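You operate a simulated robot arm through the tools that you are given. There is no shell and no other tool. Be economical: measure what you need, move in short steps, check, and stop when the job is done.

Carry out the task below with a simulated two-armed robot. There is one attempt and no reset: what you move stays moved.

TASK
Stamp and post the white parcel, and fold the cloth in half.
Fine: stamp back on its spot, parcel in the post tray; the cloth stays on the table. Set down upright: stamp.
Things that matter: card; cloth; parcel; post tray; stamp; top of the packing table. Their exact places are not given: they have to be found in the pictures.

It is judged by the outcome, as a careful person would: the job done as asked, and still so three seconds after it is handed in. It fails if anything else is knocked over, pushed out of place, dropped, spilled or broken. Flat cloth is picked up by pressing the open fingertips on it (5 to 10 N) and closing them slowly along it; thin cloth reads only 2 to 8 mm in the jaws.

THE ROBOT
Two 7-joint arms with fingered hands on one trunk, on a base that drives. Base frame: it is fixed to the floor where the robot stands at the start and does not move with it; the origin is under the middle of the robot, x ahead of it, y to its left, z up; the surface under the hand at the start is at about z = 820. Readings come in mm, rad, newtons and seconds.
The left shoulder is at the start at [68, 174, 1015], the right one opposite. With the tool pointing down near the work surface each hand reaches from about 320 to 760 mm from the robot's upright axis, wherever it stands, measured 20 degrees to its own side. Places, roughly: post tray [500, -300, 800]; top of the packing table [700, 100, 800]. Payload 3.8 kg a hand.
Tool frame (each hand has its own): the origin (TCP) lies between the finger pads and is the grasp point; the fingertips stand 26 mm ahead of it; z points along the fingers, y is the line along which they close. Largest opening 132 mm; the body of the gripper starts 73 mm behind the TCP. The gripper is a hand of 3 fingers: y runs from the thumb to the fingers, the wrist lies at [0, 0, -224] in the tool frame, and closing takes about 1.5 s.
Orientation is told as [roll, pitch, yaw] about the base's x, y, z axes, in that order, counted from this pose: with the fingers straight down and closing along the base's y, the tool's x points along the base's -x, its y along +y and its z along -z.

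THE INTERFACE
- The arms move only by the tool play_rows. It takes "left_deltas", "right_deltas" or both (then of equal length, played together; a hand with none holds still); each is one flat list of numbers, 6 for each row, row after row: the shift along the tool's x, y, z in units of 500 mm (1.0 is 500 mm), then the turn, a rotation vector about the tool's x, y, z in units of 45 degrees (1.0 is 45 degrees). In form: [dx, dy, dz, rx, ry, rz, dx, dy, dz, rx, ry, rz, ...]. A call has 1 to 10 rows; each row is the pose to reach, as a shift and turn from the pose commanded when the call began, along the tool's axes at that moment. "left_jaw" and "right_jaw" are, for a hand that has rows, the gripper command, from -1 (shut) to 1 (fully open), values between in proportion, set as the call begins (left out, the last holds). A call with a number of a shift or a turn outside -1 to 1 is refused whole. Rows are played at 5 a second. More than 50 mm and 0.15 rad between two rows, or a gripper value outside its range, and nothing of the call is played. Where a pose cannot be reached the arm comes as near as it can. A force on the tool above 40 N (or 10 N above the force at the start of the call, whichever is more), or a blocked arm, ends the call early, and 0.2 s more pass. The fingers move at their own pace (about 108 mm/s each) and stop on an object; they squeeze with about 21 N. The grip force told is the motor's: it shows also when the fingers shut on nothing. Time passes only in rows, and 0.2 s behind the last, so rows that repeat a pose let the fingers close. It gives the time, the measured TCP pose, the force on the tool (base axes), the opening and the grip force at its end, in the units of the frame above (readings bear some noise), with the torque about the TCP (base axes, N m) and any sound that the robot's microphone picked up, and new pictures: "show" is both (left out), scene, wrist or none (wrist: the cameras of the hands that moved).
- Cameras (640 x 400 px; columns grow to the right, rows downward): "scene" is now at [175.7, -7.7, 929.6]; the picture's right is [-0.07, -1.00, 0.00], its down [0.08, -0.01, -1.00] and it looks along [0.99, -0.07, 0.08] (base axes); focal length 214 px, centre (320, 200). "left" rides on the left gripper at [-61, 3, -92] in its tool frame; the picture's right is [-0.05, -1.00, 0.00], its down [0.83, -0.04, -0.55] and it looks along [0.55, -0.03, 0.83] (tool axes); focal length 230 px, centre (320, 200). "right" rides on the right gripper at [61, 3, -92] in its tool frame; the picture's right is [-0.05, 1.00, 0.00], its down [-0.83, -0.04, -0.55] and it looks along [-0.55, -0.03, 0.83] (tool axes); focal length 230 px, centre (320, 200).
- move_column(by): slides the trunk up (or, below 0, down) by that many mm; the arms and the scene camera ride with it, the base frame stays. It gives what a move gives, with no picture.
- drive_base(legs): drives the robot by 1 to 6 legs, each [ahead, left, turn to the left] in mm, mm and rad, along the robot's own axes; the way and the turn of a leg run together, so that a leg with both is an arc; at most 1500 mm and 3.142 rad a leg. The arms and the cameras ride along, it lands a little off, and it stops where it bumps. It gives what a move gives, and a new picture of the scene camera.
- move_fingers(finger1, finger2, thumb_bend, hand): sets how far each is bent, from 0 (flat) to 1 (curled in); at 0.3 the hand is open as for a grip, at 0.7 the pads meet at the TCP. One left out holds its place. A second passes; each finger stops where it meets its share of the squeeze, and holds until it gets a number again. A gripper value or a shape takes the hand back. It gives what a move gives, with no picture; readings hold the bend of each and the force on the fingers (four entries, about 0 where the hand has none), thumb and palm.
- preshape(shape, hand): the hand has 3 fingers and takes this shape, open, in about a second: jaw (thumb against the fingers, like two jaws); tri (thumb and two fingers); tip (a fingertip pinch); poke (one finger out to press); point (the index stretched); flat (the hand flat); cup (the hand cupped); fist (a fist). The gripper value then closes the fingers along that shape, each until it touches; the sizes above hold for jaw. It gives what a move gives, with no picture.
- pan_tilt(pan, tilt): turns the head with the scene camera to pan (to the left, within 1.047 rad either way) and tilt (down, from -0.506 to 1.204), counted from straight ahead of the robot. It gives what a move gives, and a new picture of the scene camera.
- pixel_to_xyz(camera, pixels): for up to 12 pixels [column, row] of the newest picture of that camera ("zoom" is the newest enlarged one), the place [x, y, z] in the base frame of the surface seen there, good to about 3 mm. The clock stands still meanwhile.
- enlarge(camera, box): a new picture of the part [left, top, right, bottom] of that camera's present view, enlarged. The clock stands still meanwhile.
- hand_in(): hands the job in; it is judged then, once.

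Work in short steps. Measure before you move; look again where a grasp or a placing could have gone wrong, and mend it. You have 80 turns and 260 pictures in all, those below and enlarged ones among them. Open the grippers and draw the arms clear of the work before you hand the job in, unless the task says otherwise; then end with one line.

The tools are called after "Call:" as name(argument=value, ...) on one line, values as JSON. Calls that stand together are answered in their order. play_rows: Moves the arms, as the interface text tells. Its arguments: {"type":"object","properties":{"left_deltas":{"type":"array"},"left_jaw":{"type":"number"},"right_deltas":{"type":"array"},"right_jaw":{"type":"number"},"show":{"type":"string","enum":["both","scene","wrist","none"]}},"required":[]} The other tools are called the same way: move_column (by) slides the trunk up or down; preshape (shape, hand) gives the hand a shape; move_fingers (finger1, finger2, thumb_bend, hand) moves the fingers one by one; drive_base (legs) drives the base; pan_tilt (pan, tilt) turns the head that bears the scene camera; pixel_to_xyz (camera, pixels) gives the place of the surface under pixels of a picture; enlarge (camera, box) takes an enlarged picture of a part of a camera's view; hand_in () hands the job in.

At the start:

```text
clock: 0.0
left_ee_pos: [490.8, 129.9, 1114.4]
left_orientation: [0.0, -0.001, 0.001]
left_ft_force: [-0.1, 0.2, 0.7]
left_moment: [0.01, 0.0, 0.0]
left_opening: 132.0
left_gripper_force: 0.1
left_shape: jaw
left_bend: [0.3, 0.3, 0.3]
left_finger forces: [0.0, 0.0, 0.0, 0.0, 0.0, 0.0]
right_ee_pos: [493.7, -281.4, 1066.5]
right_orientation: [0.0, -0.002, 0.0]
right_ft_force: [0.2, 0.6, 0.1]
right_moment: [0.0, -0.02, 0.01]
right_opening: 132.0
right_gripper_force: 0.1
right_shape: jaw
right_bend: [0.3, 0.3, 0.3]
right_finger forces: [0.0, 0.1, 0.1, 0.0, 0.0, 0.1]
trunk travel left (down, up): [-325.0, 157.0]
robot x, y, heading: [2.1, -3.3, 0.002]
head pan, tilt: [-0.072, -0.079]
```

scene: 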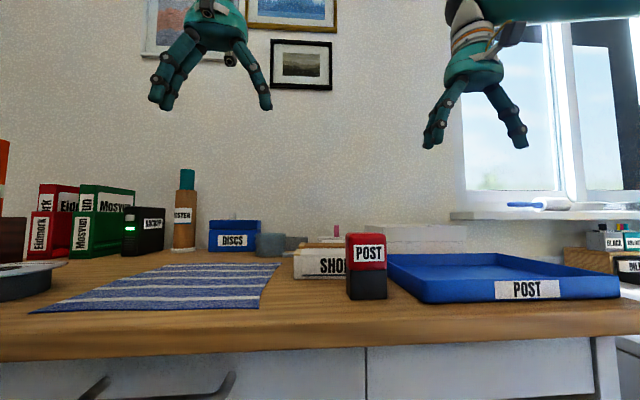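
right: 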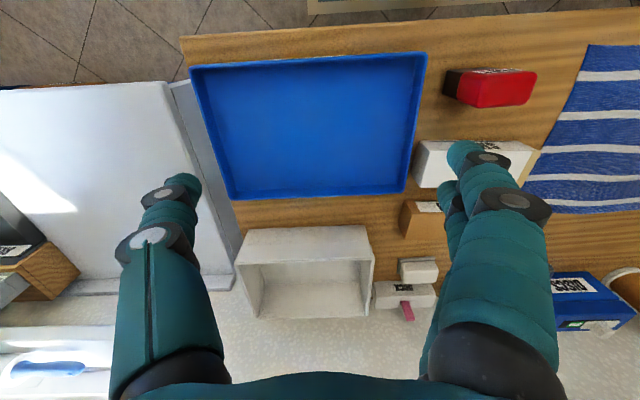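
left: 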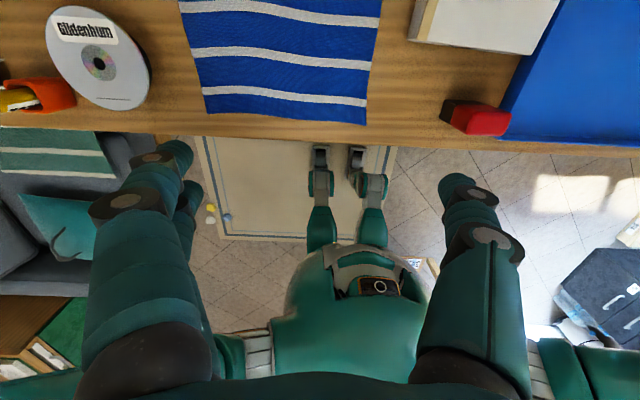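

The pictures show a red/black POST stamp, a white box, a blue POST tray and a striped cloth. I tilt the head down to see the table from above.

Call:
pan_tilt(pan=0.0, tilt=0.6)

Call:
enlarge(camera="right", box=[360, 40, 640, 340])

```text
clock: 1.1
left_ee_pos: [489.9, 128.8, 1115.7]
left_orientation: [0.0, 0.0, 0.002]
left_ft_force: [0.5, 0.1, -0.2]
left_moment: [0.0, 0.0, 0.0]
left_opening: 132.1
left_gripper_force: 0.0
left_shape: jaw
left_bend: [0.3, 0.3, 0.3]
left_finger forces: [0.0, 0.0, 0.0, 0.1, 0.1, 0.0]
right_ee_pos: [494.5, -281.9, 1066.9]
right_orientation: [-0.001, -0.002, -0.001]
right_ft_force: [0.6, -0.5, -0.4]
right_moment: [0.0, 0.03, 0.0]
right_opening: 131.9
right_gripper_force: 0.0
right_shape: jaw
right_bend: [0.3, 0.3, 0.3]
right_finger forces: [0.0, 0.1, 0.0, 0.0, 0.0, 0.0]
trunk travel left (down, up): [-325.0, 157.0]
robot x, y, heading: [1.2, -0.7, -0.0]
head pan, tilt: [0.0, 0.6]
```

scene: 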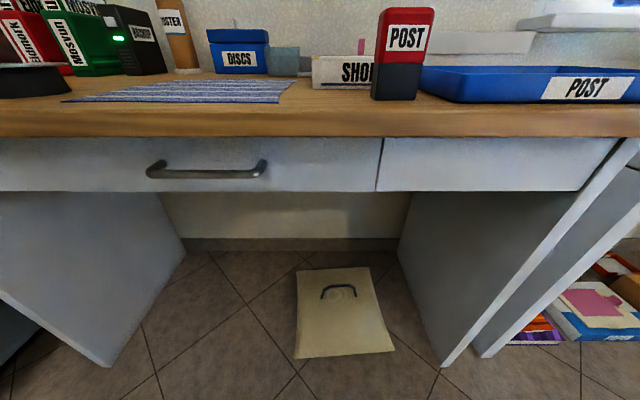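

```text
1.33 times, centred on (500, 190) of right
```

zoom: 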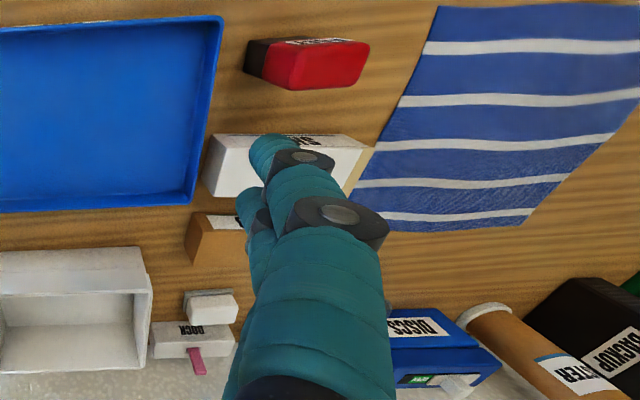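

The camera is too low to look down on the table, so I raise the trunk and tilt moderately.

Call:
move_column(by=150)

Call:
pan_tilt(pan=-0.1, tilt=0.5)

```text
clock: 2.8
left_ee_pos: [492.1, 128.4, 1263.7]
left_orientation: [-0.002, 0.002, 0.001]
left_ft_force: [-0.5, 0.1, 0.6]
left_moment: [0.01, 0.05, 0.01]
left_opening: 131.9
left_gripper_force: 0.1
left_shape: jaw
left_bend: [0.3, 0.3, 0.3]
left_finger forces: [0.1, 0.0, 0.0, 0.0, 0.0, 0.1]
right_ee_pos: [494.4, -282.9, 1214.3]
right_orientation: [0.001, 0.002, 0.0]
right_ft_force: [-0.4, 0.3, -0.5]
right_moment: [-0.02, -0.03, 0.01]
right_opening: 132.0
right_gripper_force: 0.1
right_shape: jaw
right_bend: [0.3, 0.3, 0.3]
right_finger forces: [0.0, 0.0, 0.1, 0.0, 0.0, 0.1]
trunk travel left (down, up): [-475.0, 7.0]
robot x, y, heading: [0.1, 0.0, 0.003]
head pan, tilt: [0.0, 0.6]
```

```text
clock: 3.5
left_ee_pos: [491.7, 127.7, 1264.8]
left_orientation: [0.001, 0.0, 0.003]
left_ft_force: [0.3, 0.9, -0.2]
left_moment: [-0.06, -0.01, -0.01]
left_opening: 132.1
left_gripper_force: 0.1
left_shape: jaw
left_bend: [0.3, 0.3, 0.3]
left_finger forces: [0.0, 0.0, 0.1, 0.0, 0.1, 0.0]
right_ee_pos: [493.4, -281.4, 1216.2]
right_orientation: [0.0, -0.003, 0.0]
right_ft_force: [0.0, 0.0, 0.1]
right_moment: [-0.01, 0.02, -0.01]
right_opening: 132.1
right_gripper_force: 0.1
right_shape: jaw
right_bend: [0.3, 0.3, 0.3]
right_finger forces: [0.1, 0.0, 0.0, 0.0, 0.0, 0.0]
trunk travel left (down, up): [-475.0, 7.0]
robot x, y, heading: [3.4, 1.4, 0.003]
head pan, tilt: [-0.099, 0.499]
```

scene: 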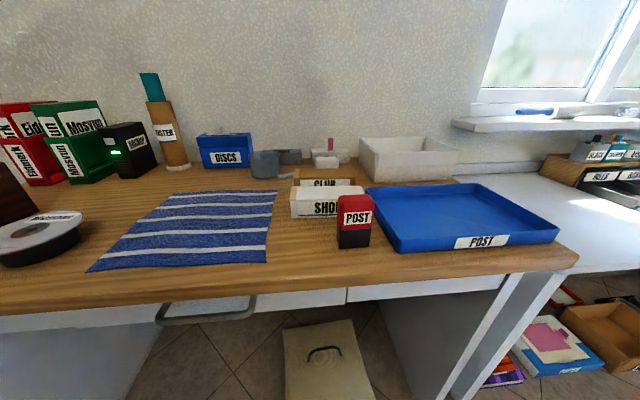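

Now I enlarge the middle of the view and take positions.

Call:
enlarge(camera="scene", box=[240, 130, 480, 280])

Call:
pixel_to_xyz(camera="scene", pixels=[[86, 272], [267, 263], [277, 190], [176, 192], [354, 239], [354, 202], [315, 210], [320, 190], [470, 215], [395, 251], [560, 232], [300, 240]])

Call:
enlarge(camera="right", box=[380, 0, 640, 240])

Call:
enlarge(camera="left", box=[0, 0, 640, 399])

```text
2.67 times, centred on (360, 205) of scene
```

zoom: 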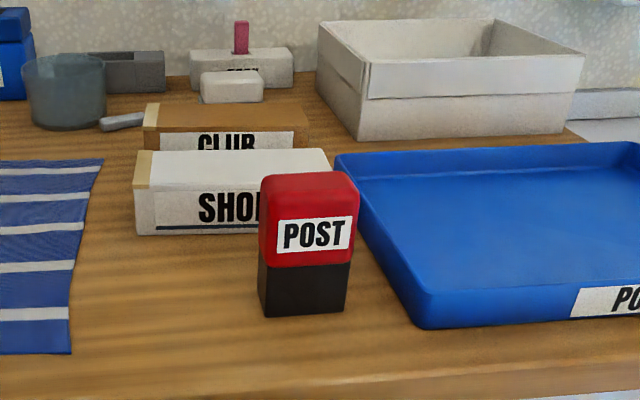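

```text
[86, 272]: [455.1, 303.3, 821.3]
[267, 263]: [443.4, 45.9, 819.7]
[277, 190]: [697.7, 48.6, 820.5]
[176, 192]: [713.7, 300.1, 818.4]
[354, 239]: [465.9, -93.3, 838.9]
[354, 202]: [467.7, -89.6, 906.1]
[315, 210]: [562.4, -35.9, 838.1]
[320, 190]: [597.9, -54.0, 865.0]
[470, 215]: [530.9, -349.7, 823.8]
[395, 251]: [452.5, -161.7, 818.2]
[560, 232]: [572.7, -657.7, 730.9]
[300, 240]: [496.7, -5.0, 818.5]
```

```text
1.67 times, centred on (510, 120) of right
```

zoom: 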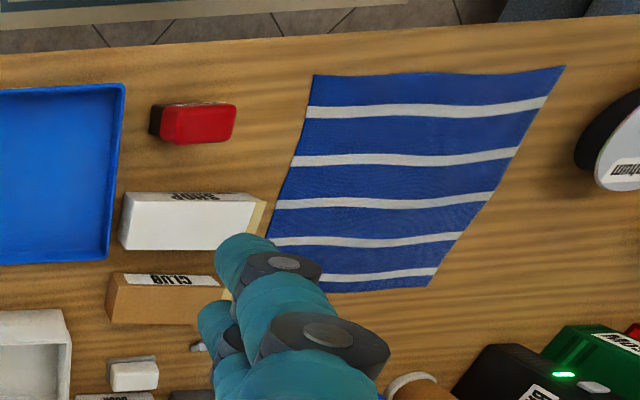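

```text
1.00 times, centred on (320, 200) of left (not enlarged: the box is as wide or as high as the picture)
```

zoom: 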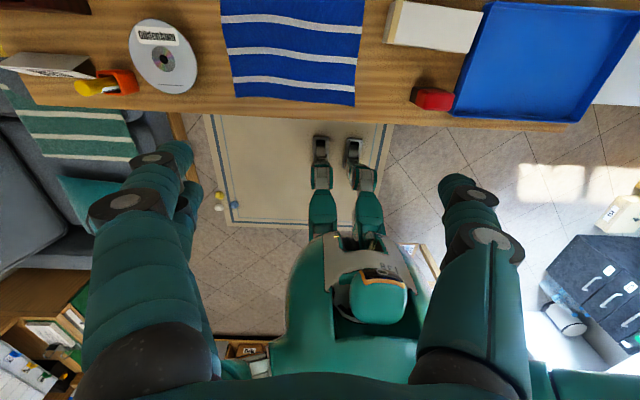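

The stamp is near (467,-90), the white SHOP parcel near (595,-50) and the tray about y -150 to -480. The cloth spans about x 443–714, y 46–303. I can't see the card yet, so I spread the arms and bring the right hand over the stamp for a top view.

Call:
play_rows(left_deltas=[0, 0.08, 0, 0, 0, 0, 0, 0.16, 0, 0, 0, 0, 0, 0.24, 0, 0, 0, 0, 0, 0.28, 0, 0, 0, 0, 0, 0.28, 0, 0, 0, 0], right_deltas=[0.02, 0.08, 0.06, 0, 0, 0, 0.04, 0.16, 0.12, 0, 0, 0, 0.06, 0.24, 0.18, 0, 0, 0, 0.08, 0.32, 0.24, 0, 0, 0, 0.08, 0.36, 0.26, 0, 0, 0], show="wrist")

```text
refused: row 1 steps farther than a row can; nothing moved
```

The step was slightly too long, so I use shorter rows.

Call:
play_rows(left_deltas=[0, 0.06, 0, 0, 0, 0, 0, 0.12, 0, 0, 0, 0, 0, 0.18, 0, 0, 0, 0, 0, 0.24, 0, 0, 0, 0, 0, 0.28, 0, 0, 0, 0, 0, 0.28, 0, 0, 0, 0], right_deltas=[0.02, 0.06, 0.05, 0, 0, 0, 0.04, 0.12, 0.1, 0, 0, 0, 0.06, 0.18, 0.15, 0, 0, 0, 0.08, 0.24, 0.2, 0, 0, 0, 0.08, 0.3, 0.24, 0, 0, 0, 0.08, 0.36, 0.26, 0, 0, 0], show="wrist")

```text
clock: 4.9
left_ee_pos: [491.4, 268.5, 1265.0]
left_orientation: [0.0, 0.002, 0.002]
left_ft_force: [-0.3, 0.3, -0.3]
left_moment: [-0.03, 0.0, -0.01]
left_opening: 132.0
left_gripper_force: 0.1
left_shape: jaw
left_bend: [0.3, 0.3, 0.3]
left_finger forces: [0.1, 0.1, 0.1, 0.0, 0.1, 0.0]
right_ee_pos: [453.5, -97.4, 1086.0]
right_orientation: [-0.002, 0.0, -0.001]
right_ft_force: [-0.5, 0.1, 0.4]
right_moment: [-0.03, 0.03, -0.02]
right_opening: 132.0
right_gripper_force: 0.1
right_shape: jaw
right_bend: [0.3, 0.3, 0.3]
right_finger forces: [0.1, 0.1, 0.0, 0.0, 0.0, 0.1]
trunk travel left (down, up): [-475.0, 7.0]
robot x, y, heading: [-2.3, 2.5, -0.003]
head pan, tilt: [-0.099, 0.499]
```

right: 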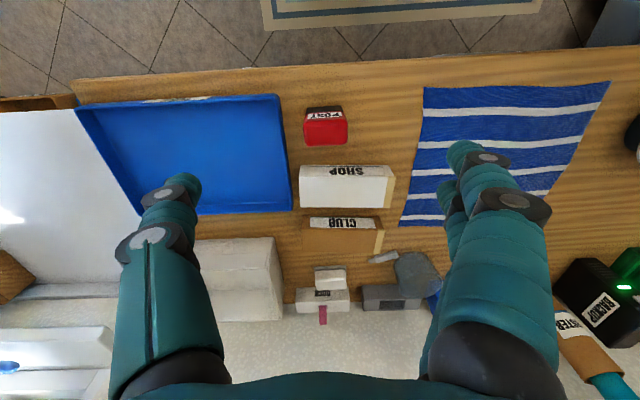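
left: 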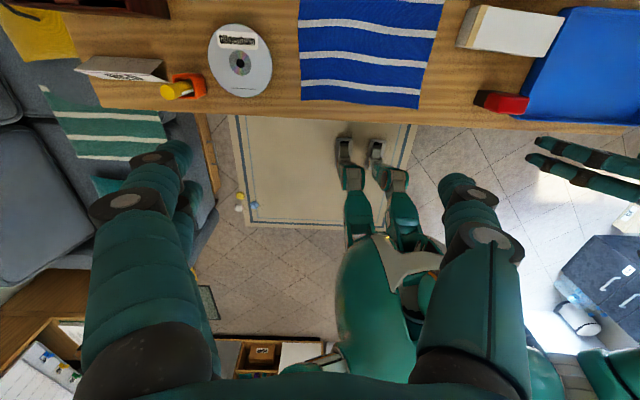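

A folded white card shows in the left picture at (120,68). I enlarge it, and also the parcel and stamp in the right picture.

Call:
enlarge(camera="left", box=[50, 0, 290, 150])

Call:
enlarge(camera="right", box=[250, 80, 442, 200])

Call:
pixel_to_xyz(camera="right", pixels=[[306, 124], [347, 122], [308, 142], [346, 142], [301, 180], [394, 181], [302, 206], [392, 208], [385, 190], [304, 230], [274, 96], [289, 208]])

Call:
pixel_to_xyz(camera="left", pixels=[[120, 68], [80, 65], [165, 78], [240, 60], [185, 88], [300, 98], [418, 108]])

Call:
pan_tilt(pan=0.5, tilt=0.5)

```text
2.67 times, centred on (170, 75) of left
```

zoom: 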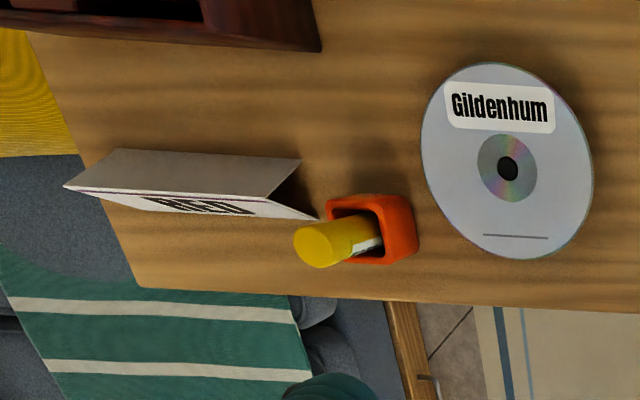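

```text
3.33 times, centred on (346, 140) of right
```

zoom: 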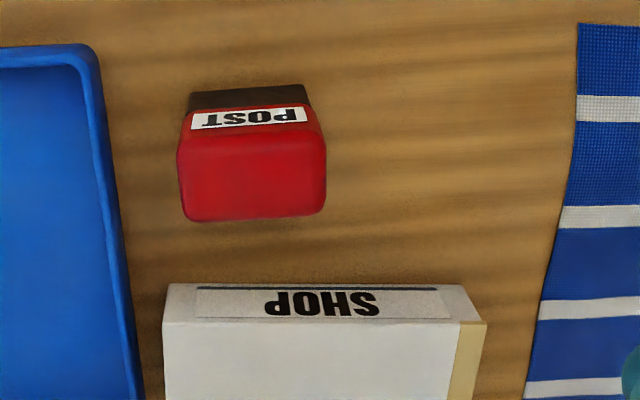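

```text
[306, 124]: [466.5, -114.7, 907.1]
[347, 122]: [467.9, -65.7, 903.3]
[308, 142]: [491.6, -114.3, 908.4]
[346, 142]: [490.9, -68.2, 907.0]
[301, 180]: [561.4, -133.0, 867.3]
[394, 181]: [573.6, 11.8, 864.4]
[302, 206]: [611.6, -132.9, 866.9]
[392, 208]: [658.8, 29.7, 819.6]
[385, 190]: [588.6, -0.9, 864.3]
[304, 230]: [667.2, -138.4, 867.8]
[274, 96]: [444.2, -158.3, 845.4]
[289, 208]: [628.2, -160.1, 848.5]
```

```text
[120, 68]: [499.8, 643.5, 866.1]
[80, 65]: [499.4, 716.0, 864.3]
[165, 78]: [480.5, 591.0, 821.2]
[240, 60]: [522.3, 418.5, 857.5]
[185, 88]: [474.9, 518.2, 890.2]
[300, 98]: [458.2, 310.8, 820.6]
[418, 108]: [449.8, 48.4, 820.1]
```

```text
clock: 5.9
left_ee_pos: [489.5, 267.5, 1265.1]
left_orientation: [0.0, 0.001, 0.003]
left_ft_force: [0.6, 0.3, 0.2]
left_moment: [-0.01, -0.04, -0.02]
left_opening: 132.0
left_gripper_force: 0.1
left_shape: jaw
left_bend: [0.3, 0.3, 0.3]
left_finger forces: [0.0, 0.0, 0.1, 0.0, 0.0, 0.0]
right_ee_pos: [453.1, -97.7, 1086.8]
right_orientation: [0.001, -0.002, 0.001]
right_ft_force: [0.4, -0.5, -0.4]
right_moment: [0.0, 0.03, -0.02]
right_opening: 131.7
right_gripper_force: 0.0
right_shape: jaw
right_bend: [0.3, 0.3, 0.3]
right_finger forces: [0.0, 0.0, 0.1, 0.0, 0.0, 0.0]
trunk travel left (down, up): [-475.0, 7.0]
robot x, y, heading: [0.3, 0.4, -0.0]
head pan, tilt: [0.499, 0.499]
```

scene: 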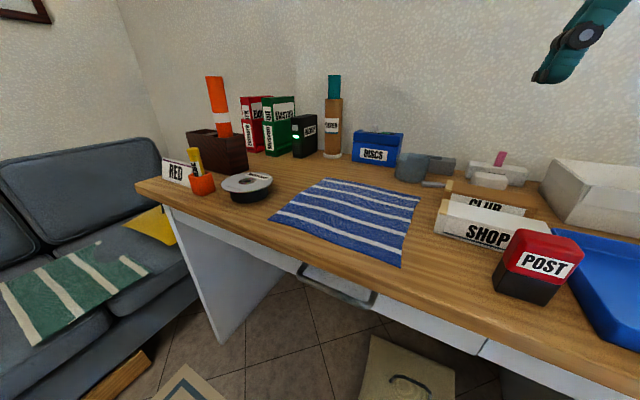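

The card reads "RED…" at (172,172), so I read it enlarged.

Call:
enlarge(camera="scene", box=[145, 145, 225, 195])

Call:
enlarge(camera="left", box=[70, 50, 190, 125])

Call:
enlarge(camera="scene", box=[430, 175, 590, 305])

```text
8.00 times, centred on (185, 170) of scene
```

zoom: 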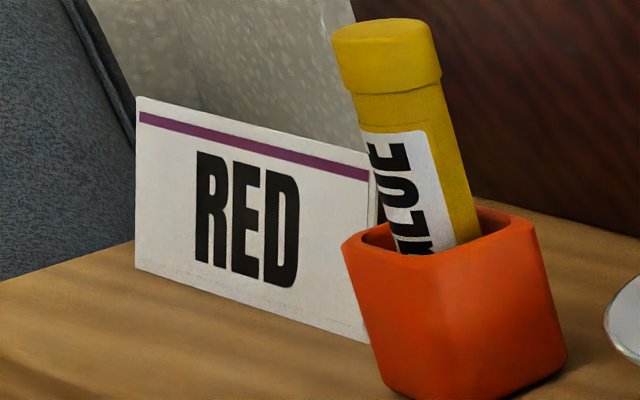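

```text
5.33 times, centred on (130, 88) of left
```

zoom: 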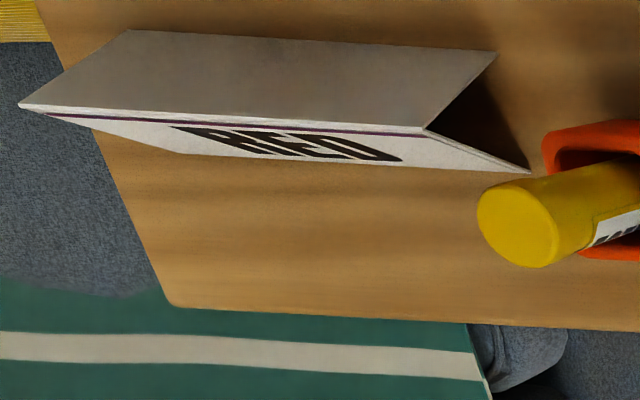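

```text
3.08 times, centred on (510, 240) of scene
```

zoom: 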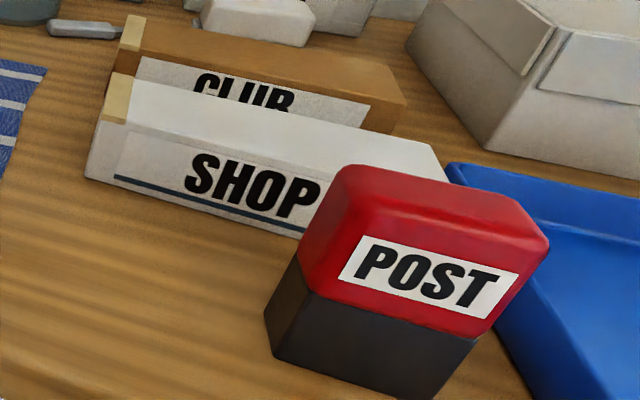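

The card just says RED and the only stamp is red, so it is left alone. The stamp top measures about x 458–496, y -115 to -65, z 907. I move over it with the jaw at about 85 mm and check.

Call:
play_rows(right_deltas=[-0.02, 0.007, 0.06, 0, 0, 0, -0.035, 0.014, 0.13, 0, 0, 0, -0.048, 0.014, 0.2, 0, 0, 0, -0.048, 0.014, 0.252, 0, 0, 0, -0.048, 0.014, 0.252, 0, 0, 0], right_jaw=0.3, show="wrist")

Call:
pan_tilt(pan=-0.2, tilt=0.6)

```text
clock: 7.1
left_ee_pos: [489.8, 267.8, 1265.0]
left_orientation: [0.0, -0.001, 0.001]
left_ft_force: [0.3, -0.1, -0.1]
left_moment: [-0.02, 0.0, -0.01]
left_opening: 132.0
left_gripper_force: 0.1
left_shape: jaw
left_bend: [0.3, 0.3, 0.3]
left_finger forces: [0.0, 0.0, 0.0, 0.0, 0.0, 0.0]
right_ee_pos: [477.4, -93.3, 959.7]
right_orientation: [0.0, -0.001, 0.0]
right_ft_force: [-0.2, 0.8, 0.6]
right_moment: [0.02, -0.02, -0.01]
right_opening: 86.4
right_gripper_force: 0.1
right_shape: jaw
right_bend: [0.7, 0.7, 0.67]
right_finger forces: [0.0, 0.1, 0.1, 0.0, 0.1, 0.0]
trunk travel left (down, up): [-475.0, 7.0]
robot x, y, heading: [1.9, -1.8, 0.003]
head pan, tilt: [0.499, 0.499]
```

right: 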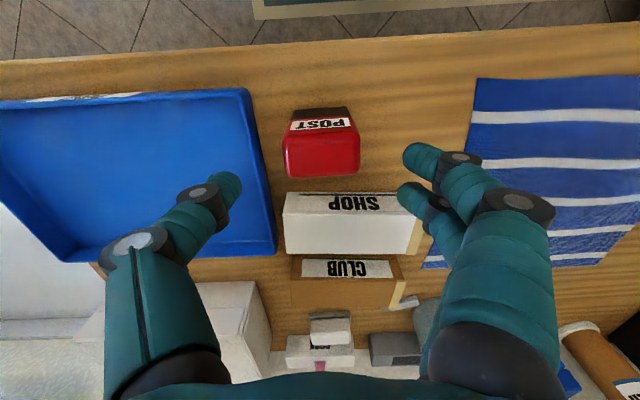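

```text
clock: 8.1
left_ee_pos: [489.8, 267.2, 1265.7]
left_orientation: [0.0, -0.001, 0.002]
left_ft_force: [-1.0, 0.0, 0.0]
left_moment: [0.01, 0.0, 0.02]
left_opening: 132.0
left_gripper_force: 0.1
left_shape: jaw
left_bend: [0.3, 0.3, 0.3]
left_finger forces: [0.0, 0.0, 0.0, 0.0, 0.1, 0.0]
right_ee_pos: [478.2, -95.6, 958.2]
right_orientation: [0.0, -0.002, 0.0]
right_ft_force: [0.6, -0.2, 0.5]
right_moment: [0.02, 0.02, 0.01]
right_opening: 86.1
right_gripper_force: 0.0
right_shape: jaw
right_bend: [0.7, 0.7, 0.67]
right_finger forces: [0.0, 0.0, 0.0, 0.0, 0.0, 0.0]
trunk travel left (down, up): [-475.0, 7.0]
robot x, y, heading: [-1.3, -1.0, 0.005]
head pan, tilt: [-0.201, 0.6]
```

scene: 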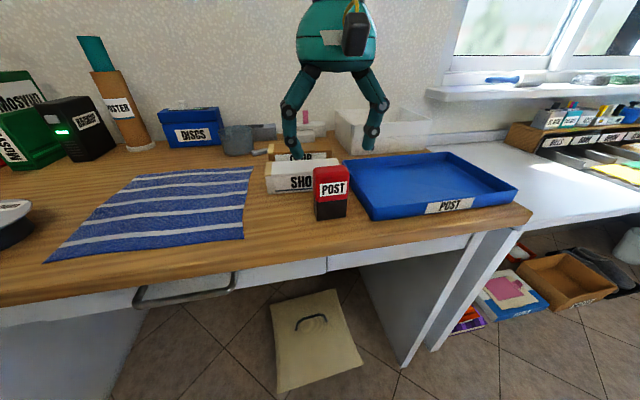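

I re-measure the stamp top, the parcel edges and the CLUB box from this closer view.

Call:
enlarge(camera="right", box=[250, 90, 450, 320])

Call:
pixel_to_xyz(camera="right", pixels=[[290, 140], [355, 138], [290, 173], [355, 171], [290, 245], [350, 251], [412, 252], [350, 222], [290, 284], [350, 282], [403, 283], [260, 180]])

```text
1.74 times, centred on (350, 205) of right
```

zoom: 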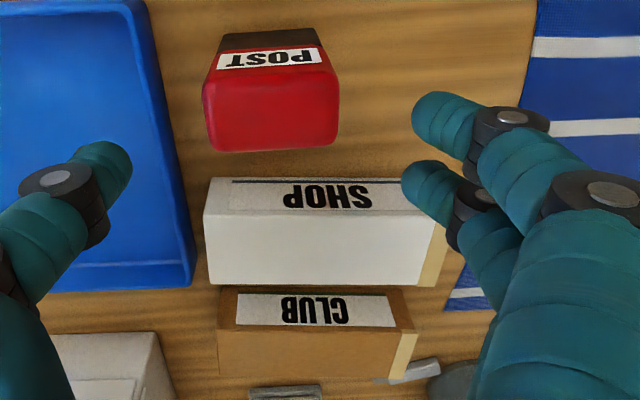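

```text
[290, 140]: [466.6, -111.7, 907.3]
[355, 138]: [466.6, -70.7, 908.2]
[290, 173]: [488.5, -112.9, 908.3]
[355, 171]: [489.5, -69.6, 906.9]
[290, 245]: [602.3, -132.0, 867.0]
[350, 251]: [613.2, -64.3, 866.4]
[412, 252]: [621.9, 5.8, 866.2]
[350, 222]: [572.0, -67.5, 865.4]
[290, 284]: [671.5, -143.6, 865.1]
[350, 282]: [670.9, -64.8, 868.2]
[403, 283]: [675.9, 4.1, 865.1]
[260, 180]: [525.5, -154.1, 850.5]
```

The stamp centre is (478,-91), top 907. The parcel spans x 560–617, with about 40 mm free before CLUB. I descend 75 mm around the stamp and close gently.

Call:
play_rows(right_deltas=[0, 0.004, 0.05, 0, 0, 0, 0, 0.004, 0.1, 0, 0, 0, 0, 0.004, 0.15, 0, 0, 0, 0, 0.004, 0.15, 0, 0, 0], show="both")

```text
clock: 9.1
left_ee_pos: [490.3, 268.4, 1265.3]
left_orientation: [0.0, -0.002, 0.002]
left_ft_force: [0.2, 0.1, 0.6]
left_moment: [0.03, 0.03, 0.0]
left_opening: 131.7
left_gripper_force: 0.0
left_shape: jaw
left_bend: [0.3, 0.3, 0.3]
left_finger forces: [0.0, 0.1, 0.0, 0.1, 0.1, 0.1]
right_ee_pos: [479.3, -93.0, 884.2]
right_orientation: [0.001, -0.002, 0.0]
right_ft_force: [0.0, 0.8, 0.4]
right_moment: [0.02, 0.01, -0.03]
right_opening: 86.3
right_gripper_force: 0.1
right_shape: jaw
right_bend: [0.7, 0.7, 0.67]
right_finger forces: [0.0, 0.1, 0.0, 0.0, 0.0, 0.0]
trunk travel left (down, up): [-475.0, 7.0]
robot x, y, heading: [1.6, -0.3, 0.004]
head pan, tilt: [-0.201, 0.6]
```

scene: 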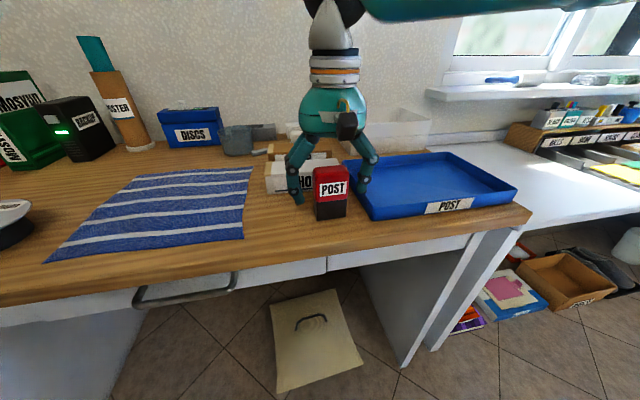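
right: 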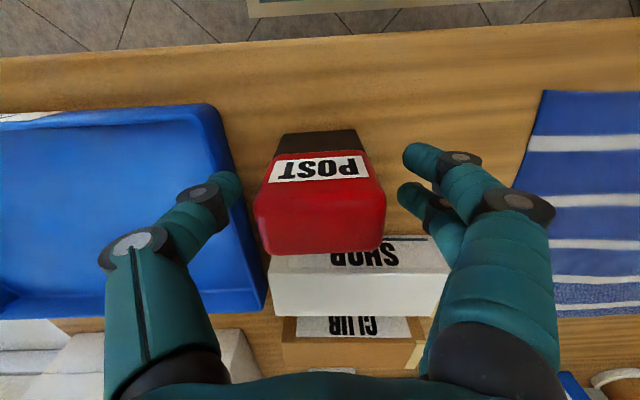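

The fingers straddle the stamp, so I close on it.

Call:
play_rows(right_deltas=[0, 0, 0, 0, 0, 0, 0, 0, 0, 0, 0, 0, 0, 0, 0, 0, 0, 0, 0, 0, 0, 0, 0, 0, 0, 0, 0, 0, 0, 0, 0, 0, 0, 0, 0, 0, 0, 0, 0, 0, 0, 0], right_jaw=-1, show="wrist")

```text
clock: 10.7
left_ee_pos: [489.7, 268.5, 1265.9]
left_orientation: [-0.002, 0.001, 0.002]
left_ft_force: [0.8, 0.1, 0.3]
left_moment: [0.0, -0.02, 0.02]
left_opening: 131.9
left_gripper_force: 0.1
left_shape: jaw
left_bend: [0.3, 0.3, 0.3]
left_finger forces: [0.0, 0.0, 0.0, 0.0, 0.1, 0.0]
right_ee_pos: [479.5, -92.9, 885.0]
right_orientation: [0.0, -0.002, 0.0]
right_ft_force: [0.1, 0.1, -0.7]
right_moment: [-0.02, 0.0, 0.03]
right_opening: 47.7
right_gripper_force: 21.4
right_shape: jaw
right_bend: [0.73, 0.73, 0.7]
right_finger forces: [9.6, 9.4, 0.0, 0.0, 19.0, 0.1]
trunk travel left (down, up): [-475.0, 7.0]
robot x, y, heading: [0.1, 2.2, -0.002]
head pan, tilt: [-0.201, 0.6]
```

right: 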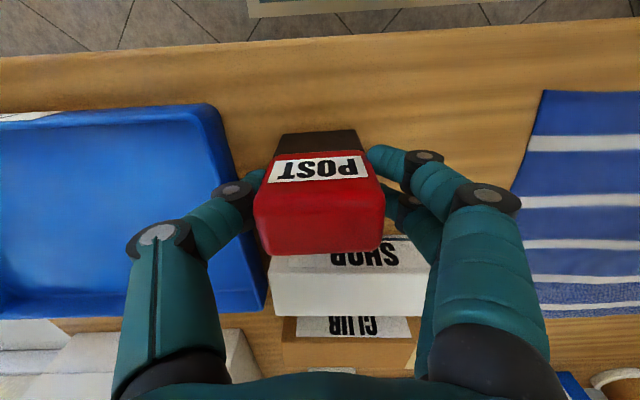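

Held at 47.7 mm with even force. I lift 80 mm and carry it over the parcel centre (588,-61).

Call:
play_rows(right_deltas=[0, 0, -0.08, 0, 0, 0, 0, 0, -0.16, 0, 0, 0, -0.08, 0.024, -0.16, 0, 0, 0, -0.16, 0.048, -0.16, 0, 0, 0, -0.216, 0.064, -0.16, 0, 0, 0, -0.216, 0.064, -0.16, 0, 0, 0], show="both")

```text
clock: 12.1
left_ee_pos: [489.4, 268.3, 1265.2]
left_orientation: [-0.001, 0.001, 0.002]
left_ft_force: [0.7, 0.5, -0.1]
left_moment: [0.04, 0.01, -0.02]
left_opening: 131.7
left_gripper_force: 0.1
left_shape: jaw
left_bend: [0.3, 0.3, 0.3]
left_finger forces: [0.0, 0.0, 0.0, 0.0, 0.1, 0.0]
right_ee_pos: [587.6, -60.3, 965.0]
right_orientation: [0.0, -0.002, -0.001]
right_ft_force: [-0.9, -1.4, 0.0]
right_moment: [-0.04, -0.01, 0.05]
right_opening: 47.9
right_gripper_force: 21.0
right_shape: jaw
right_bend: [0.73, 0.73, 0.7]
right_finger forces: [9.6, 9.4, 0.1, 0.1, 19.0, 0.0]
trunk travel left (down, up): [-475.0, 7.0]
robot x, y, heading: [-1.1, -0.0, 0.001]
head pan, tilt: [-0.201, 0.6]
```

scene: 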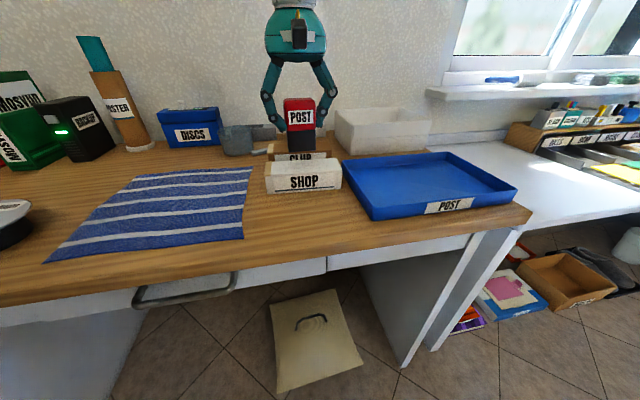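
right: 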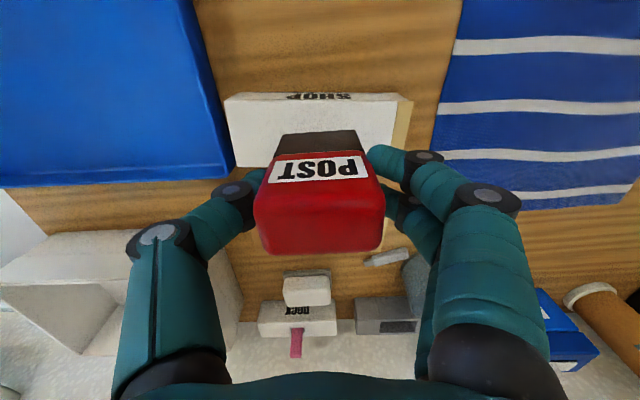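

The stamp sits over the parcel. Contact is expected at TCP z ≈ 931, so I lower in small steps a few mm past it.

Call:
play_rows(right_deltas=[0, 0, 0.03, 0, 0, 0, 0, 0, 0.056, 0, 0, 0, 0, 0, 0.062, 0, 0, 0, 0, 0, 0.068, 0, 0, 0, 0, 0, 0.072, 0, 0, 0, 0, 0, 0.074, 0, 0, 0], show="none")

```text
clock: 13.5
left_ee_pos: [489.9, 267.3, 1266.5]
left_orientation: [0.001, -0.002, 0.002]
left_ft_force: [0.7, -0.7, 0.4]
left_moment: [-0.03, 0.01, -0.01]
left_opening: 131.9
left_gripper_force: 0.1
left_shape: jaw
left_bend: [0.3, 0.3, 0.3]
left_finger forces: [0.0, 0.1, 0.1, 0.1, 0.0, 0.0]
right_ee_pos: [585.9, -61.1, 929.8]
right_orientation: [0.0, -0.003, 0.001]
right_ft_force: [-0.5, -0.8, 1.2]
right_moment: [-0.04, -0.01, 0.0]
right_opening: 48.2
right_gripper_force: 20.5
right_shape: jaw
right_bend: [0.73, 0.73, 0.7]
right_finger forces: [9.7, 9.5, 0.1, 0.0, 19.3, 0.1]
trunk travel left (down, up): [-475.0, 7.0]
robot x, y, heading: [-2.8, 0.6, -0.002]
head pan, tilt: [-0.201, 0.6]
```

Light contact at about 1–2 N. I press on in 1 mm steps to reach a firm press.

Call:
play_rows(right_deltas=[0, 0, 0.003, 0, 0, 0, 0, 0, 0.006, 0, 0, 0, 0, 0, 0.009, 0, 0, 0, 0, 0, 0.012, 0, 0, 0, 0, 0, 0.012, 0, 0, 0], show="none")

```text
clock: 14.7
left_ee_pos: [487.7, 268.2, 1266.9]
left_orientation: [0.0, -0.003, 0.002]
left_ft_force: [0.0, 0.7, 0.4]
left_moment: [-0.02, 0.0, -0.01]
left_opening: 131.9
left_gripper_force: 0.1
left_shape: jaw
left_bend: [0.3, 0.3, 0.3]
left_finger forces: [0.0, 0.0, 0.0, 0.0, 0.0, 0.1]
right_ee_pos: [586.2, -60.6, 927.4]
right_orientation: [0.0, -0.01, 0.002]
right_ft_force: [2.7, -1.7, 28.7]
right_moment: [-0.05, -0.04, 0.03]
right_opening: 49.2
right_gripper_force: 20.6
right_shape: jaw
right_bend: [0.74, 0.74, 0.71]
right_finger forces: [12.0, 11.8, 0.0, 0.0, 25.2, 0.0]
trunk travel left (down, up): [-475.0, 7.0]
robot x, y, heading: [0.8, -0.1, -0.005]
head pan, tilt: [-0.201, 0.6]
```

Pressed at 28.7 N. I lift straight up and look for the mark.

Call:
play_rows(right_deltas=[0, 0, -0.01, 0, 0, 0, 0, 0, -0.05, 0, 0, 0, 0, 0, -0.12, 0, 0, 0, 0.08, -0.024, -0.12, 0, 0, 0, 0.16, -0.048, -0.12, 0, 0, 0, 0.216, -0.064, -0.12, 0, 0, 0, 0.216, -0.064, -0.12, 0, 0, 0], show="both")

Call:
enlarge(camera="scene", box=[240, 130, 400, 230])

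```text
clock: 16.3
left_ee_pos: [490.5, 268.5, 1265.7]
left_orientation: [0.001, 0.001, 0.001]
left_ft_force: [0.2, -1.1, 0.1]
left_moment: [0.0, 0.01, 0.0]
left_opening: 132.0
left_gripper_force: 0.0
left_shape: jaw
left_bend: [0.3, 0.3, 0.3]
left_finger forces: [0.0, 0.1, 0.0, 0.1, 0.1, 0.0]
right_ee_pos: [479.1, -93.5, 982.7]
right_orientation: [0.0, -0.002, -0.002]
right_ft_force: [-0.4, 0.3, -0.8]
right_moment: [0.02, 0.0, -0.01]
right_opening: 48.6
right_gripper_force: 21.2
right_shape: jaw
right_bend: [0.74, 0.74, 0.7]
right_finger forces: [10.2, 10.1, 0.1, 0.0, 20.3, 0.1]
trunk travel left (down, up): [-475.0, 7.0]
robot x, y, heading: [3.7, 1.6, 0.002]
head pan, tilt: [-0.201, 0.6]
```

scene: 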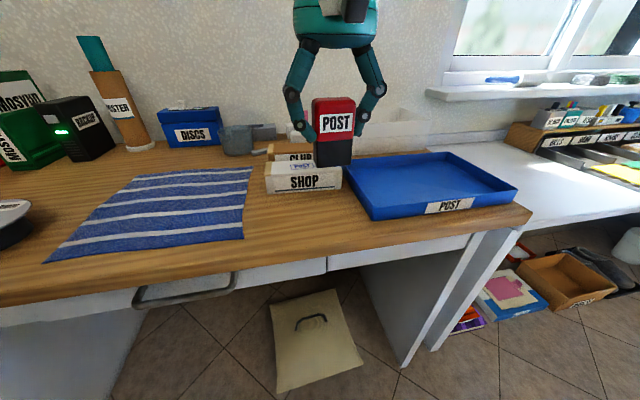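
right: 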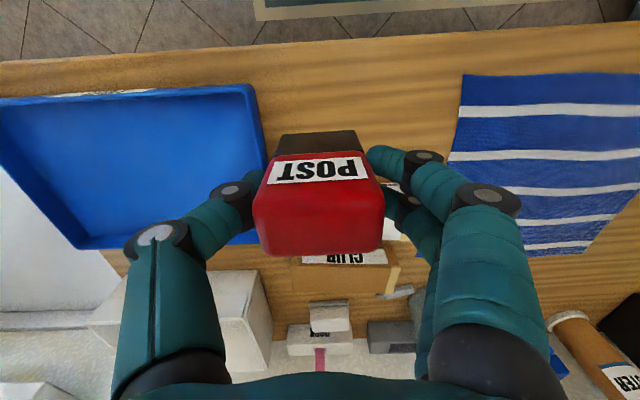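

```text
4.00 times, centred on (320, 180) of scene
```

zoom: 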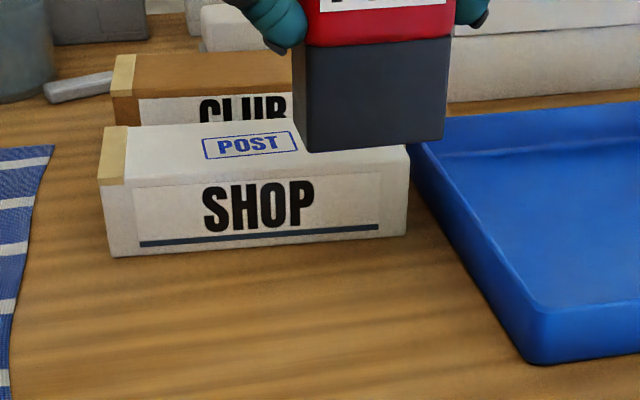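

A clear "POST" mark is on the parcel. I set the stamp back on its spot, going slowly near z 885.

Call:
play_rows(right_deltas=[0, 0, 0.06, 0, 0, 0, 0, 0, 0.12, 0, 0, 0, 0, 0, 0.18, 0, 0, 0, 0, 0, 0.188, 0, 0, 0, 0, 0, 0.193, 0, 0, 0, 0, 0, 0.197, 0, 0, 0, 0, 0, 0.2, 0, 0, 0], show="none")

```text
clock: 17.9
left_ee_pos: [488.4, 267.7, 1267.0]
left_orientation: [0.0, -0.002, 0.002]
left_ft_force: [-0.3, 0.4, -0.5]
left_moment: [0.01, -0.04, 0.01]
left_opening: 131.8
left_gripper_force: 0.0
left_shape: jaw
left_bend: [0.3, 0.3, 0.3]
left_finger forces: [0.1, 0.1, 0.0, 0.0, 0.0, 0.1]
right_ee_pos: [478.6, -92.5, 884.3]
right_orientation: [0.0, -0.003, 0.0]
right_ft_force: [-2.0, -1.9, 7.0]
right_moment: [0.01, 0.02, -0.03]
right_opening: 49.2
right_gripper_force: 21.2
right_shape: jaw
right_bend: [0.74, 0.74, 0.7]
right_finger forces: [10.0, 9.7, 0.0, 0.0, 21.7, 0.0]
trunk travel left (down, up): [-475.0, 7.0]
robot x, y, heading: [-0.5, 0.9, 0.001]
head pan, tilt: [-0.201, 0.6]
```

It stands on the table (7 N). I open to about 86 mm and then rise clear.

Call:
play_rows(right_deltas=[0, 0, -0.002, 0, 0, 0, 0, 0, -0.002, 0, 0, 0, 0, 0, -0.002, 0, 0, 0, 0, 0, -0.002, 0, 0, 0, 0, 0, -0.06, 0, 0, 0, 0, 0, -0.14, 0, 0, 0, 0, 0, -0.22, 0, 0, 0], right_jaw=0.3, show="both")

```text
clock: 19.5
left_ee_pos: [490.7, 268.8, 1265.1]
left_orientation: [-0.002, -0.002, 0.001]
left_ft_force: [-0.5, -0.1, 0.3]
left_moment: [0.03, -0.01, -0.04]
left_opening: 131.9
left_gripper_force: 0.1
left_shape: jaw
left_bend: [0.3, 0.3, 0.3]
left_finger forces: [0.1, 0.1, 0.1, 0.1, 0.1, 0.1]
right_ee_pos: [476.7, -93.5, 992.6]
right_orientation: [-0.001, -0.001, -0.001]
right_ft_force: [0.4, 0.4, -0.2]
right_moment: [0.01, -0.02, -0.02]
right_opening: 85.6
right_gripper_force: 0.1
right_shape: jaw
right_bend: [0.7, 0.7, 0.68]
right_finger forces: [0.0, 0.0, 0.1, 0.0, 0.1, 0.0]
trunk travel left (down, up): [-475.0, 7.0]
robot x, y, heading: [1.7, -1.2, 0.002]
head pan, tilt: [-0.201, 0.6]
```

scene: 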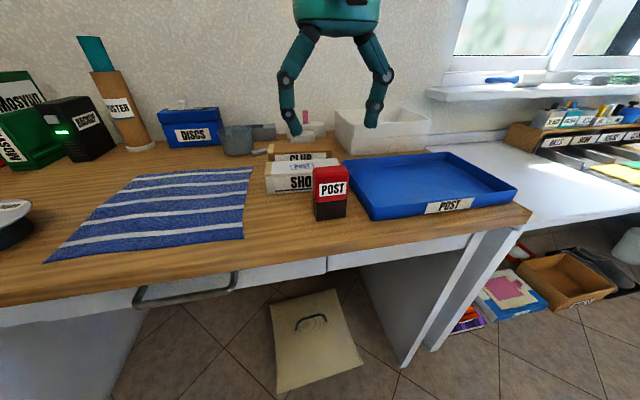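
right: 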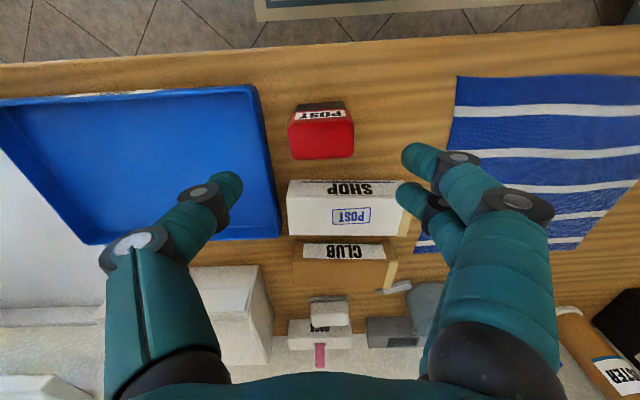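

The stamp stands on its spot. I measure the parcel edges precisely, including its slight yaw, before turning the hand 90°.

Call:
enlarge(camera="right", box=[270, 90, 430, 270])

Call:
pixel_to_xyz(camera="right", pixels=[[291, 199], [395, 197], [292, 233], [380, 233], [300, 246], [380, 246], [291, 134], [352, 132], [292, 157], [352, 156], [399, 225], [287, 215]])

```text
2.22 times, centred on (350, 180) of right
```

zoom: 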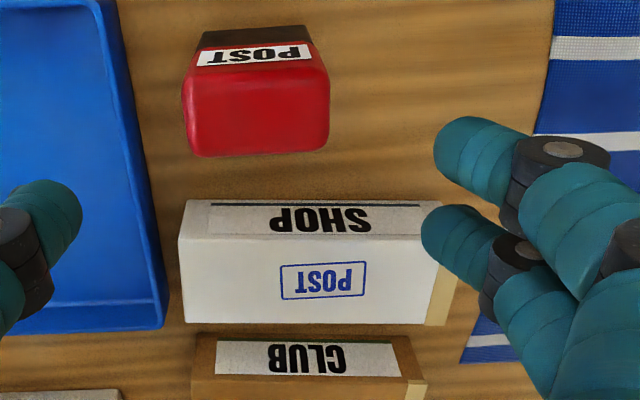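

```text
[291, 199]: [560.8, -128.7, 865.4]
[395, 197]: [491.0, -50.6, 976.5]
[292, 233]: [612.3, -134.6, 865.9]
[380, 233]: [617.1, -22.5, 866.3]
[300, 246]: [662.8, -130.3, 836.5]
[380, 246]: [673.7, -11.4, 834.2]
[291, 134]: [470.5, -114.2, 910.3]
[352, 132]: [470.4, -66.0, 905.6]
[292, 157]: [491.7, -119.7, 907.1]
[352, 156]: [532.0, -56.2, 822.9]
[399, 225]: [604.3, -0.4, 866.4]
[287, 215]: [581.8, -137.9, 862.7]
```

The parcel centre is (589,-62), 55 mm wide, yawed about -0.04 rad. I move above it while turning the hand by -45°, then the rest.

Call:
play_rows(right_deltas=[-0.037, 0.01, 0, 0, 0, 0.167, -0.074, 0.02, 0, 0, 0, 0.333, -0.111, 0.03, 0, 0, 0, 0.5, -0.148, 0.04, 0, 0, 0, 0.667, -0.185, 0.05, 0, 0, 0, 0.833, -0.222, 0.062, 0, 0, 0, 1.0, -0.222, 0.062, 0, 0, 0, 1.0], show="none")

Call:
play_rows(right_deltas=[0, 0, 0, 0, 0, 0.17, 0, 0, 0, 0, 0, 0.34, 0, 0, 0, 0, 0, 0.51, 0, 0, 0, 0, 0, 0.68, 0, 0, 0, 0, 0, 0.85, 0, 0, 0, 0, 0, 1.0, 0, 0, 0, 0, 0, 1.0], show="both")

```text
clock: 21.1
left_ee_pos: [490.2, 267.8, 1264.7]
left_orientation: [0.001, -0.002, 0.002]
left_ft_force: [0.7, -0.4, 0.5]
left_moment: [0.01, 0.03, -0.03]
left_opening: 131.9
left_gripper_force: 0.1
left_shape: jaw
left_bend: [0.3, 0.3, 0.3]
left_finger forces: [0.0, 0.1, 0.0, 0.0, 0.0, 0.1]
right_ee_pos: [588.6, -61.4, 991.2]
right_orientation: [0.0, 0.0, -0.787]
right_ft_force: [-0.7, 0.0, -0.1]
right_moment: [-0.03, 0.01, 0.0]
right_opening: 85.7
right_gripper_force: 0.0
right_shape: jaw
right_bend: [0.7, 0.7, 0.68]
right_finger forces: [0.1, 0.1, 0.0, 0.0, 0.0, 0.0]
trunk travel left (down, up): [-475.0, 7.0]
robot x, y, heading: [-2.6, 1.9, -0.003]
head pan, tilt: [-0.201, 0.6]
```

```text
clock: 22.7
left_ee_pos: [491.1, 268.2, 1265.2]
left_orientation: [0.001, -0.001, 0.002]
left_ft_force: [0.0, -0.2, -0.4]
left_moment: [0.04, -0.03, 0.01]
left_opening: 131.9
left_gripper_force: 0.1
left_shape: jaw
left_bend: [0.3, 0.3, 0.3]
left_finger forces: [0.0, 0.1, 0.0, 0.1, 0.1, 0.1]
right_ee_pos: [600.6, -70.3, 992.7]
right_orientation: [0.001, 0.003, -1.044]
right_ft_force: [0.2, -0.5, 0.3]
right_moment: [0.03, -0.02, 0.03]
right_opening: 85.5
right_gripper_force: 0.1
right_shape: jaw
right_bend: [0.7, 0.7, 0.68]
right_finger forces: [0.1, 0.1, 0.1, 0.0, 0.1, 0.1]
right hand out of reach, approached as far as the arm can: row 1, 2, 3, 4, 5, 6, 7
trunk travel left (down, up): [-475.0, 7.0]
robot x, y, heading: [0.7, -0.9, 0.004]
head pan, tilt: [-0.201, 0.6]
```

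scene: 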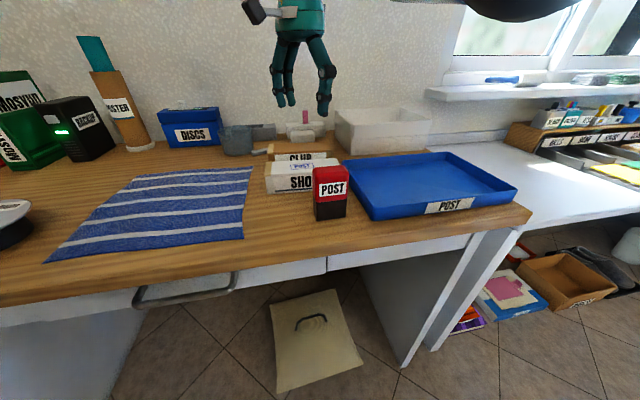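
right: 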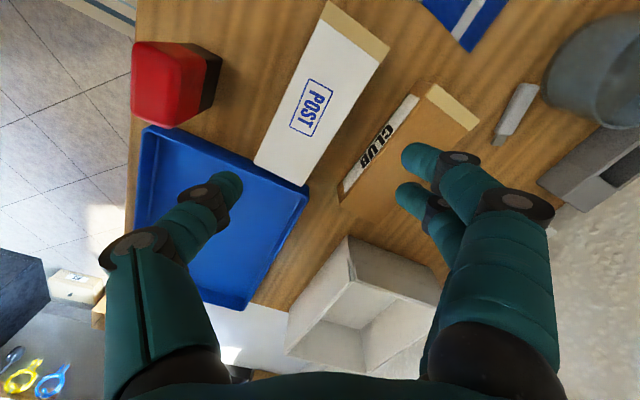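

Yaw stops near -1.05, so I turn the other way, toward +90°.

Call:
play_rows(right_deltas=[0, 0, 0, 0, 0, -0.17, 0, 0, 0, 0, 0, -0.34, 0, 0, 0, 0, 0, -0.51, 0, 0, 0, 0, 0, -0.68, 0, 0, 0, 0, 0, -0.85, 0, 0, 0, 0, 0, -1.0], show="none")

Call:
play_rows(right_deltas=[0, 0, 0, 0, 0, -0.17, 0, 0, 0, 0, 0, -0.34, 0, 0, 0, 0, 0, -0.51, 0, 0, 0, 0, 0, -0.68, 0, 0, 0, 0, 0, -0.85, 0, 0, 0, 0, 0, -1.0], show="none")

Call:
play_rows(right_deltas=[0, 0, 0, 0, 0, -0.17, 0, 0, 0, 0, 0, -0.34, 0, 0, 0, 0, 0, -0.51, 0, 0, 0, 0, 0, -0.68, 0, 0, 0, 0, 0, -0.85, 0, 0, 0, 0, 0, -1.0], show="none")

```text
clock: 24.1
left_ee_pos: [490.1, 268.2, 1266.5]
left_orientation: [0.0, -0.001, 0.001]
left_ft_force: [0.0, -0.9, 0.3]
left_moment: [0.02, 0.02, -0.02]
left_opening: 132.0
left_gripper_force: 0.1
left_shape: jaw
left_bend: [0.3, 0.3, 0.3]
left_finger forces: [0.0, 0.1, 0.0, 0.0, 0.1, 0.0]
right_ee_pos: [601.0, -69.6, 992.3]
right_orientation: [0.001, 0.002, -0.253]
right_ft_force: [-0.9, -0.5, -0.4]
right_moment: [-0.02, 0.03, 0.01]
right_opening: 85.6
right_gripper_force: 0.1
right_shape: jaw
right_bend: [0.7, 0.7, 0.68]
right_finger forces: [0.0, 0.0, 0.1, 0.0, 0.0, 0.1]
trunk travel left (down, up): [-475.0, 7.0]
robot x, y, heading: [0.7, 1.7, -0.0]
head pan, tilt: [-0.201, 0.6]
```

```text
clock: 25.5
left_ee_pos: [490.7, 268.4, 1263.6]
left_orientation: [0.0, 0.001, 0.002]
left_ft_force: [0.4, 0.1, 0.5]
left_moment: [-0.01, -0.03, -0.03]
left_opening: 131.9
left_gripper_force: 0.2
left_shape: jaw
left_bend: [0.3, 0.3, 0.3]
left_finger forces: [0.0, 0.0, 0.0, 0.0, 0.1, 0.1]
right_ee_pos: [599.8, -69.3, 992.2]
right_orientation: [0.004, 0.001, 0.53]
right_ft_force: [-0.4, -0.5, -0.6]
right_moment: [0.01, -0.02, 0.0]
right_opening: 85.6
right_gripper_force: 0.0
right_shape: jaw
right_bend: [0.7, 0.7, 0.68]
right_finger forces: [0.1, 0.0, 0.0, 0.1, 0.0, 0.0]
trunk travel left (down, up): [-475.0, 7.0]
robot x, y, heading: [-0.2, 0.0, 0.003]
head pan, tilt: [-0.201, 0.6]
```

```text
clock: 26.9
left_ee_pos: [490.7, 268.6, 1265.4]
left_orientation: [0.0, -0.001, 0.002]
left_ft_force: [0.5, 0.4, -0.6]
left_moment: [0.0, -0.02, -0.01]
left_opening: 131.9
left_gripper_force: 0.0
left_shape: jaw
left_bend: [0.3, 0.3, 0.3]
left_finger forces: [0.0, 0.0, 0.0, 0.1, 0.0, 0.0]
right_ee_pos: [600.4, -69.1, 991.9]
right_orientation: [0.004, -0.002, 1.316]
right_ft_force: [0.3, 0.8, 0.1]
right_moment: [0.0, -0.01, 0.03]
right_opening: 85.5
right_gripper_force: 0.0
right_shape: jaw
right_bend: [0.7, 0.7, 0.68]
right_finger forces: [0.1, 0.0, 0.0, 0.0, 0.0, 0.0]
trunk travel left (down, up): [-475.0, 7.0]
robot x, y, heading: [0.0, -0.5, -0.004]
head pan, tilt: [-0.201, 0.6]
```

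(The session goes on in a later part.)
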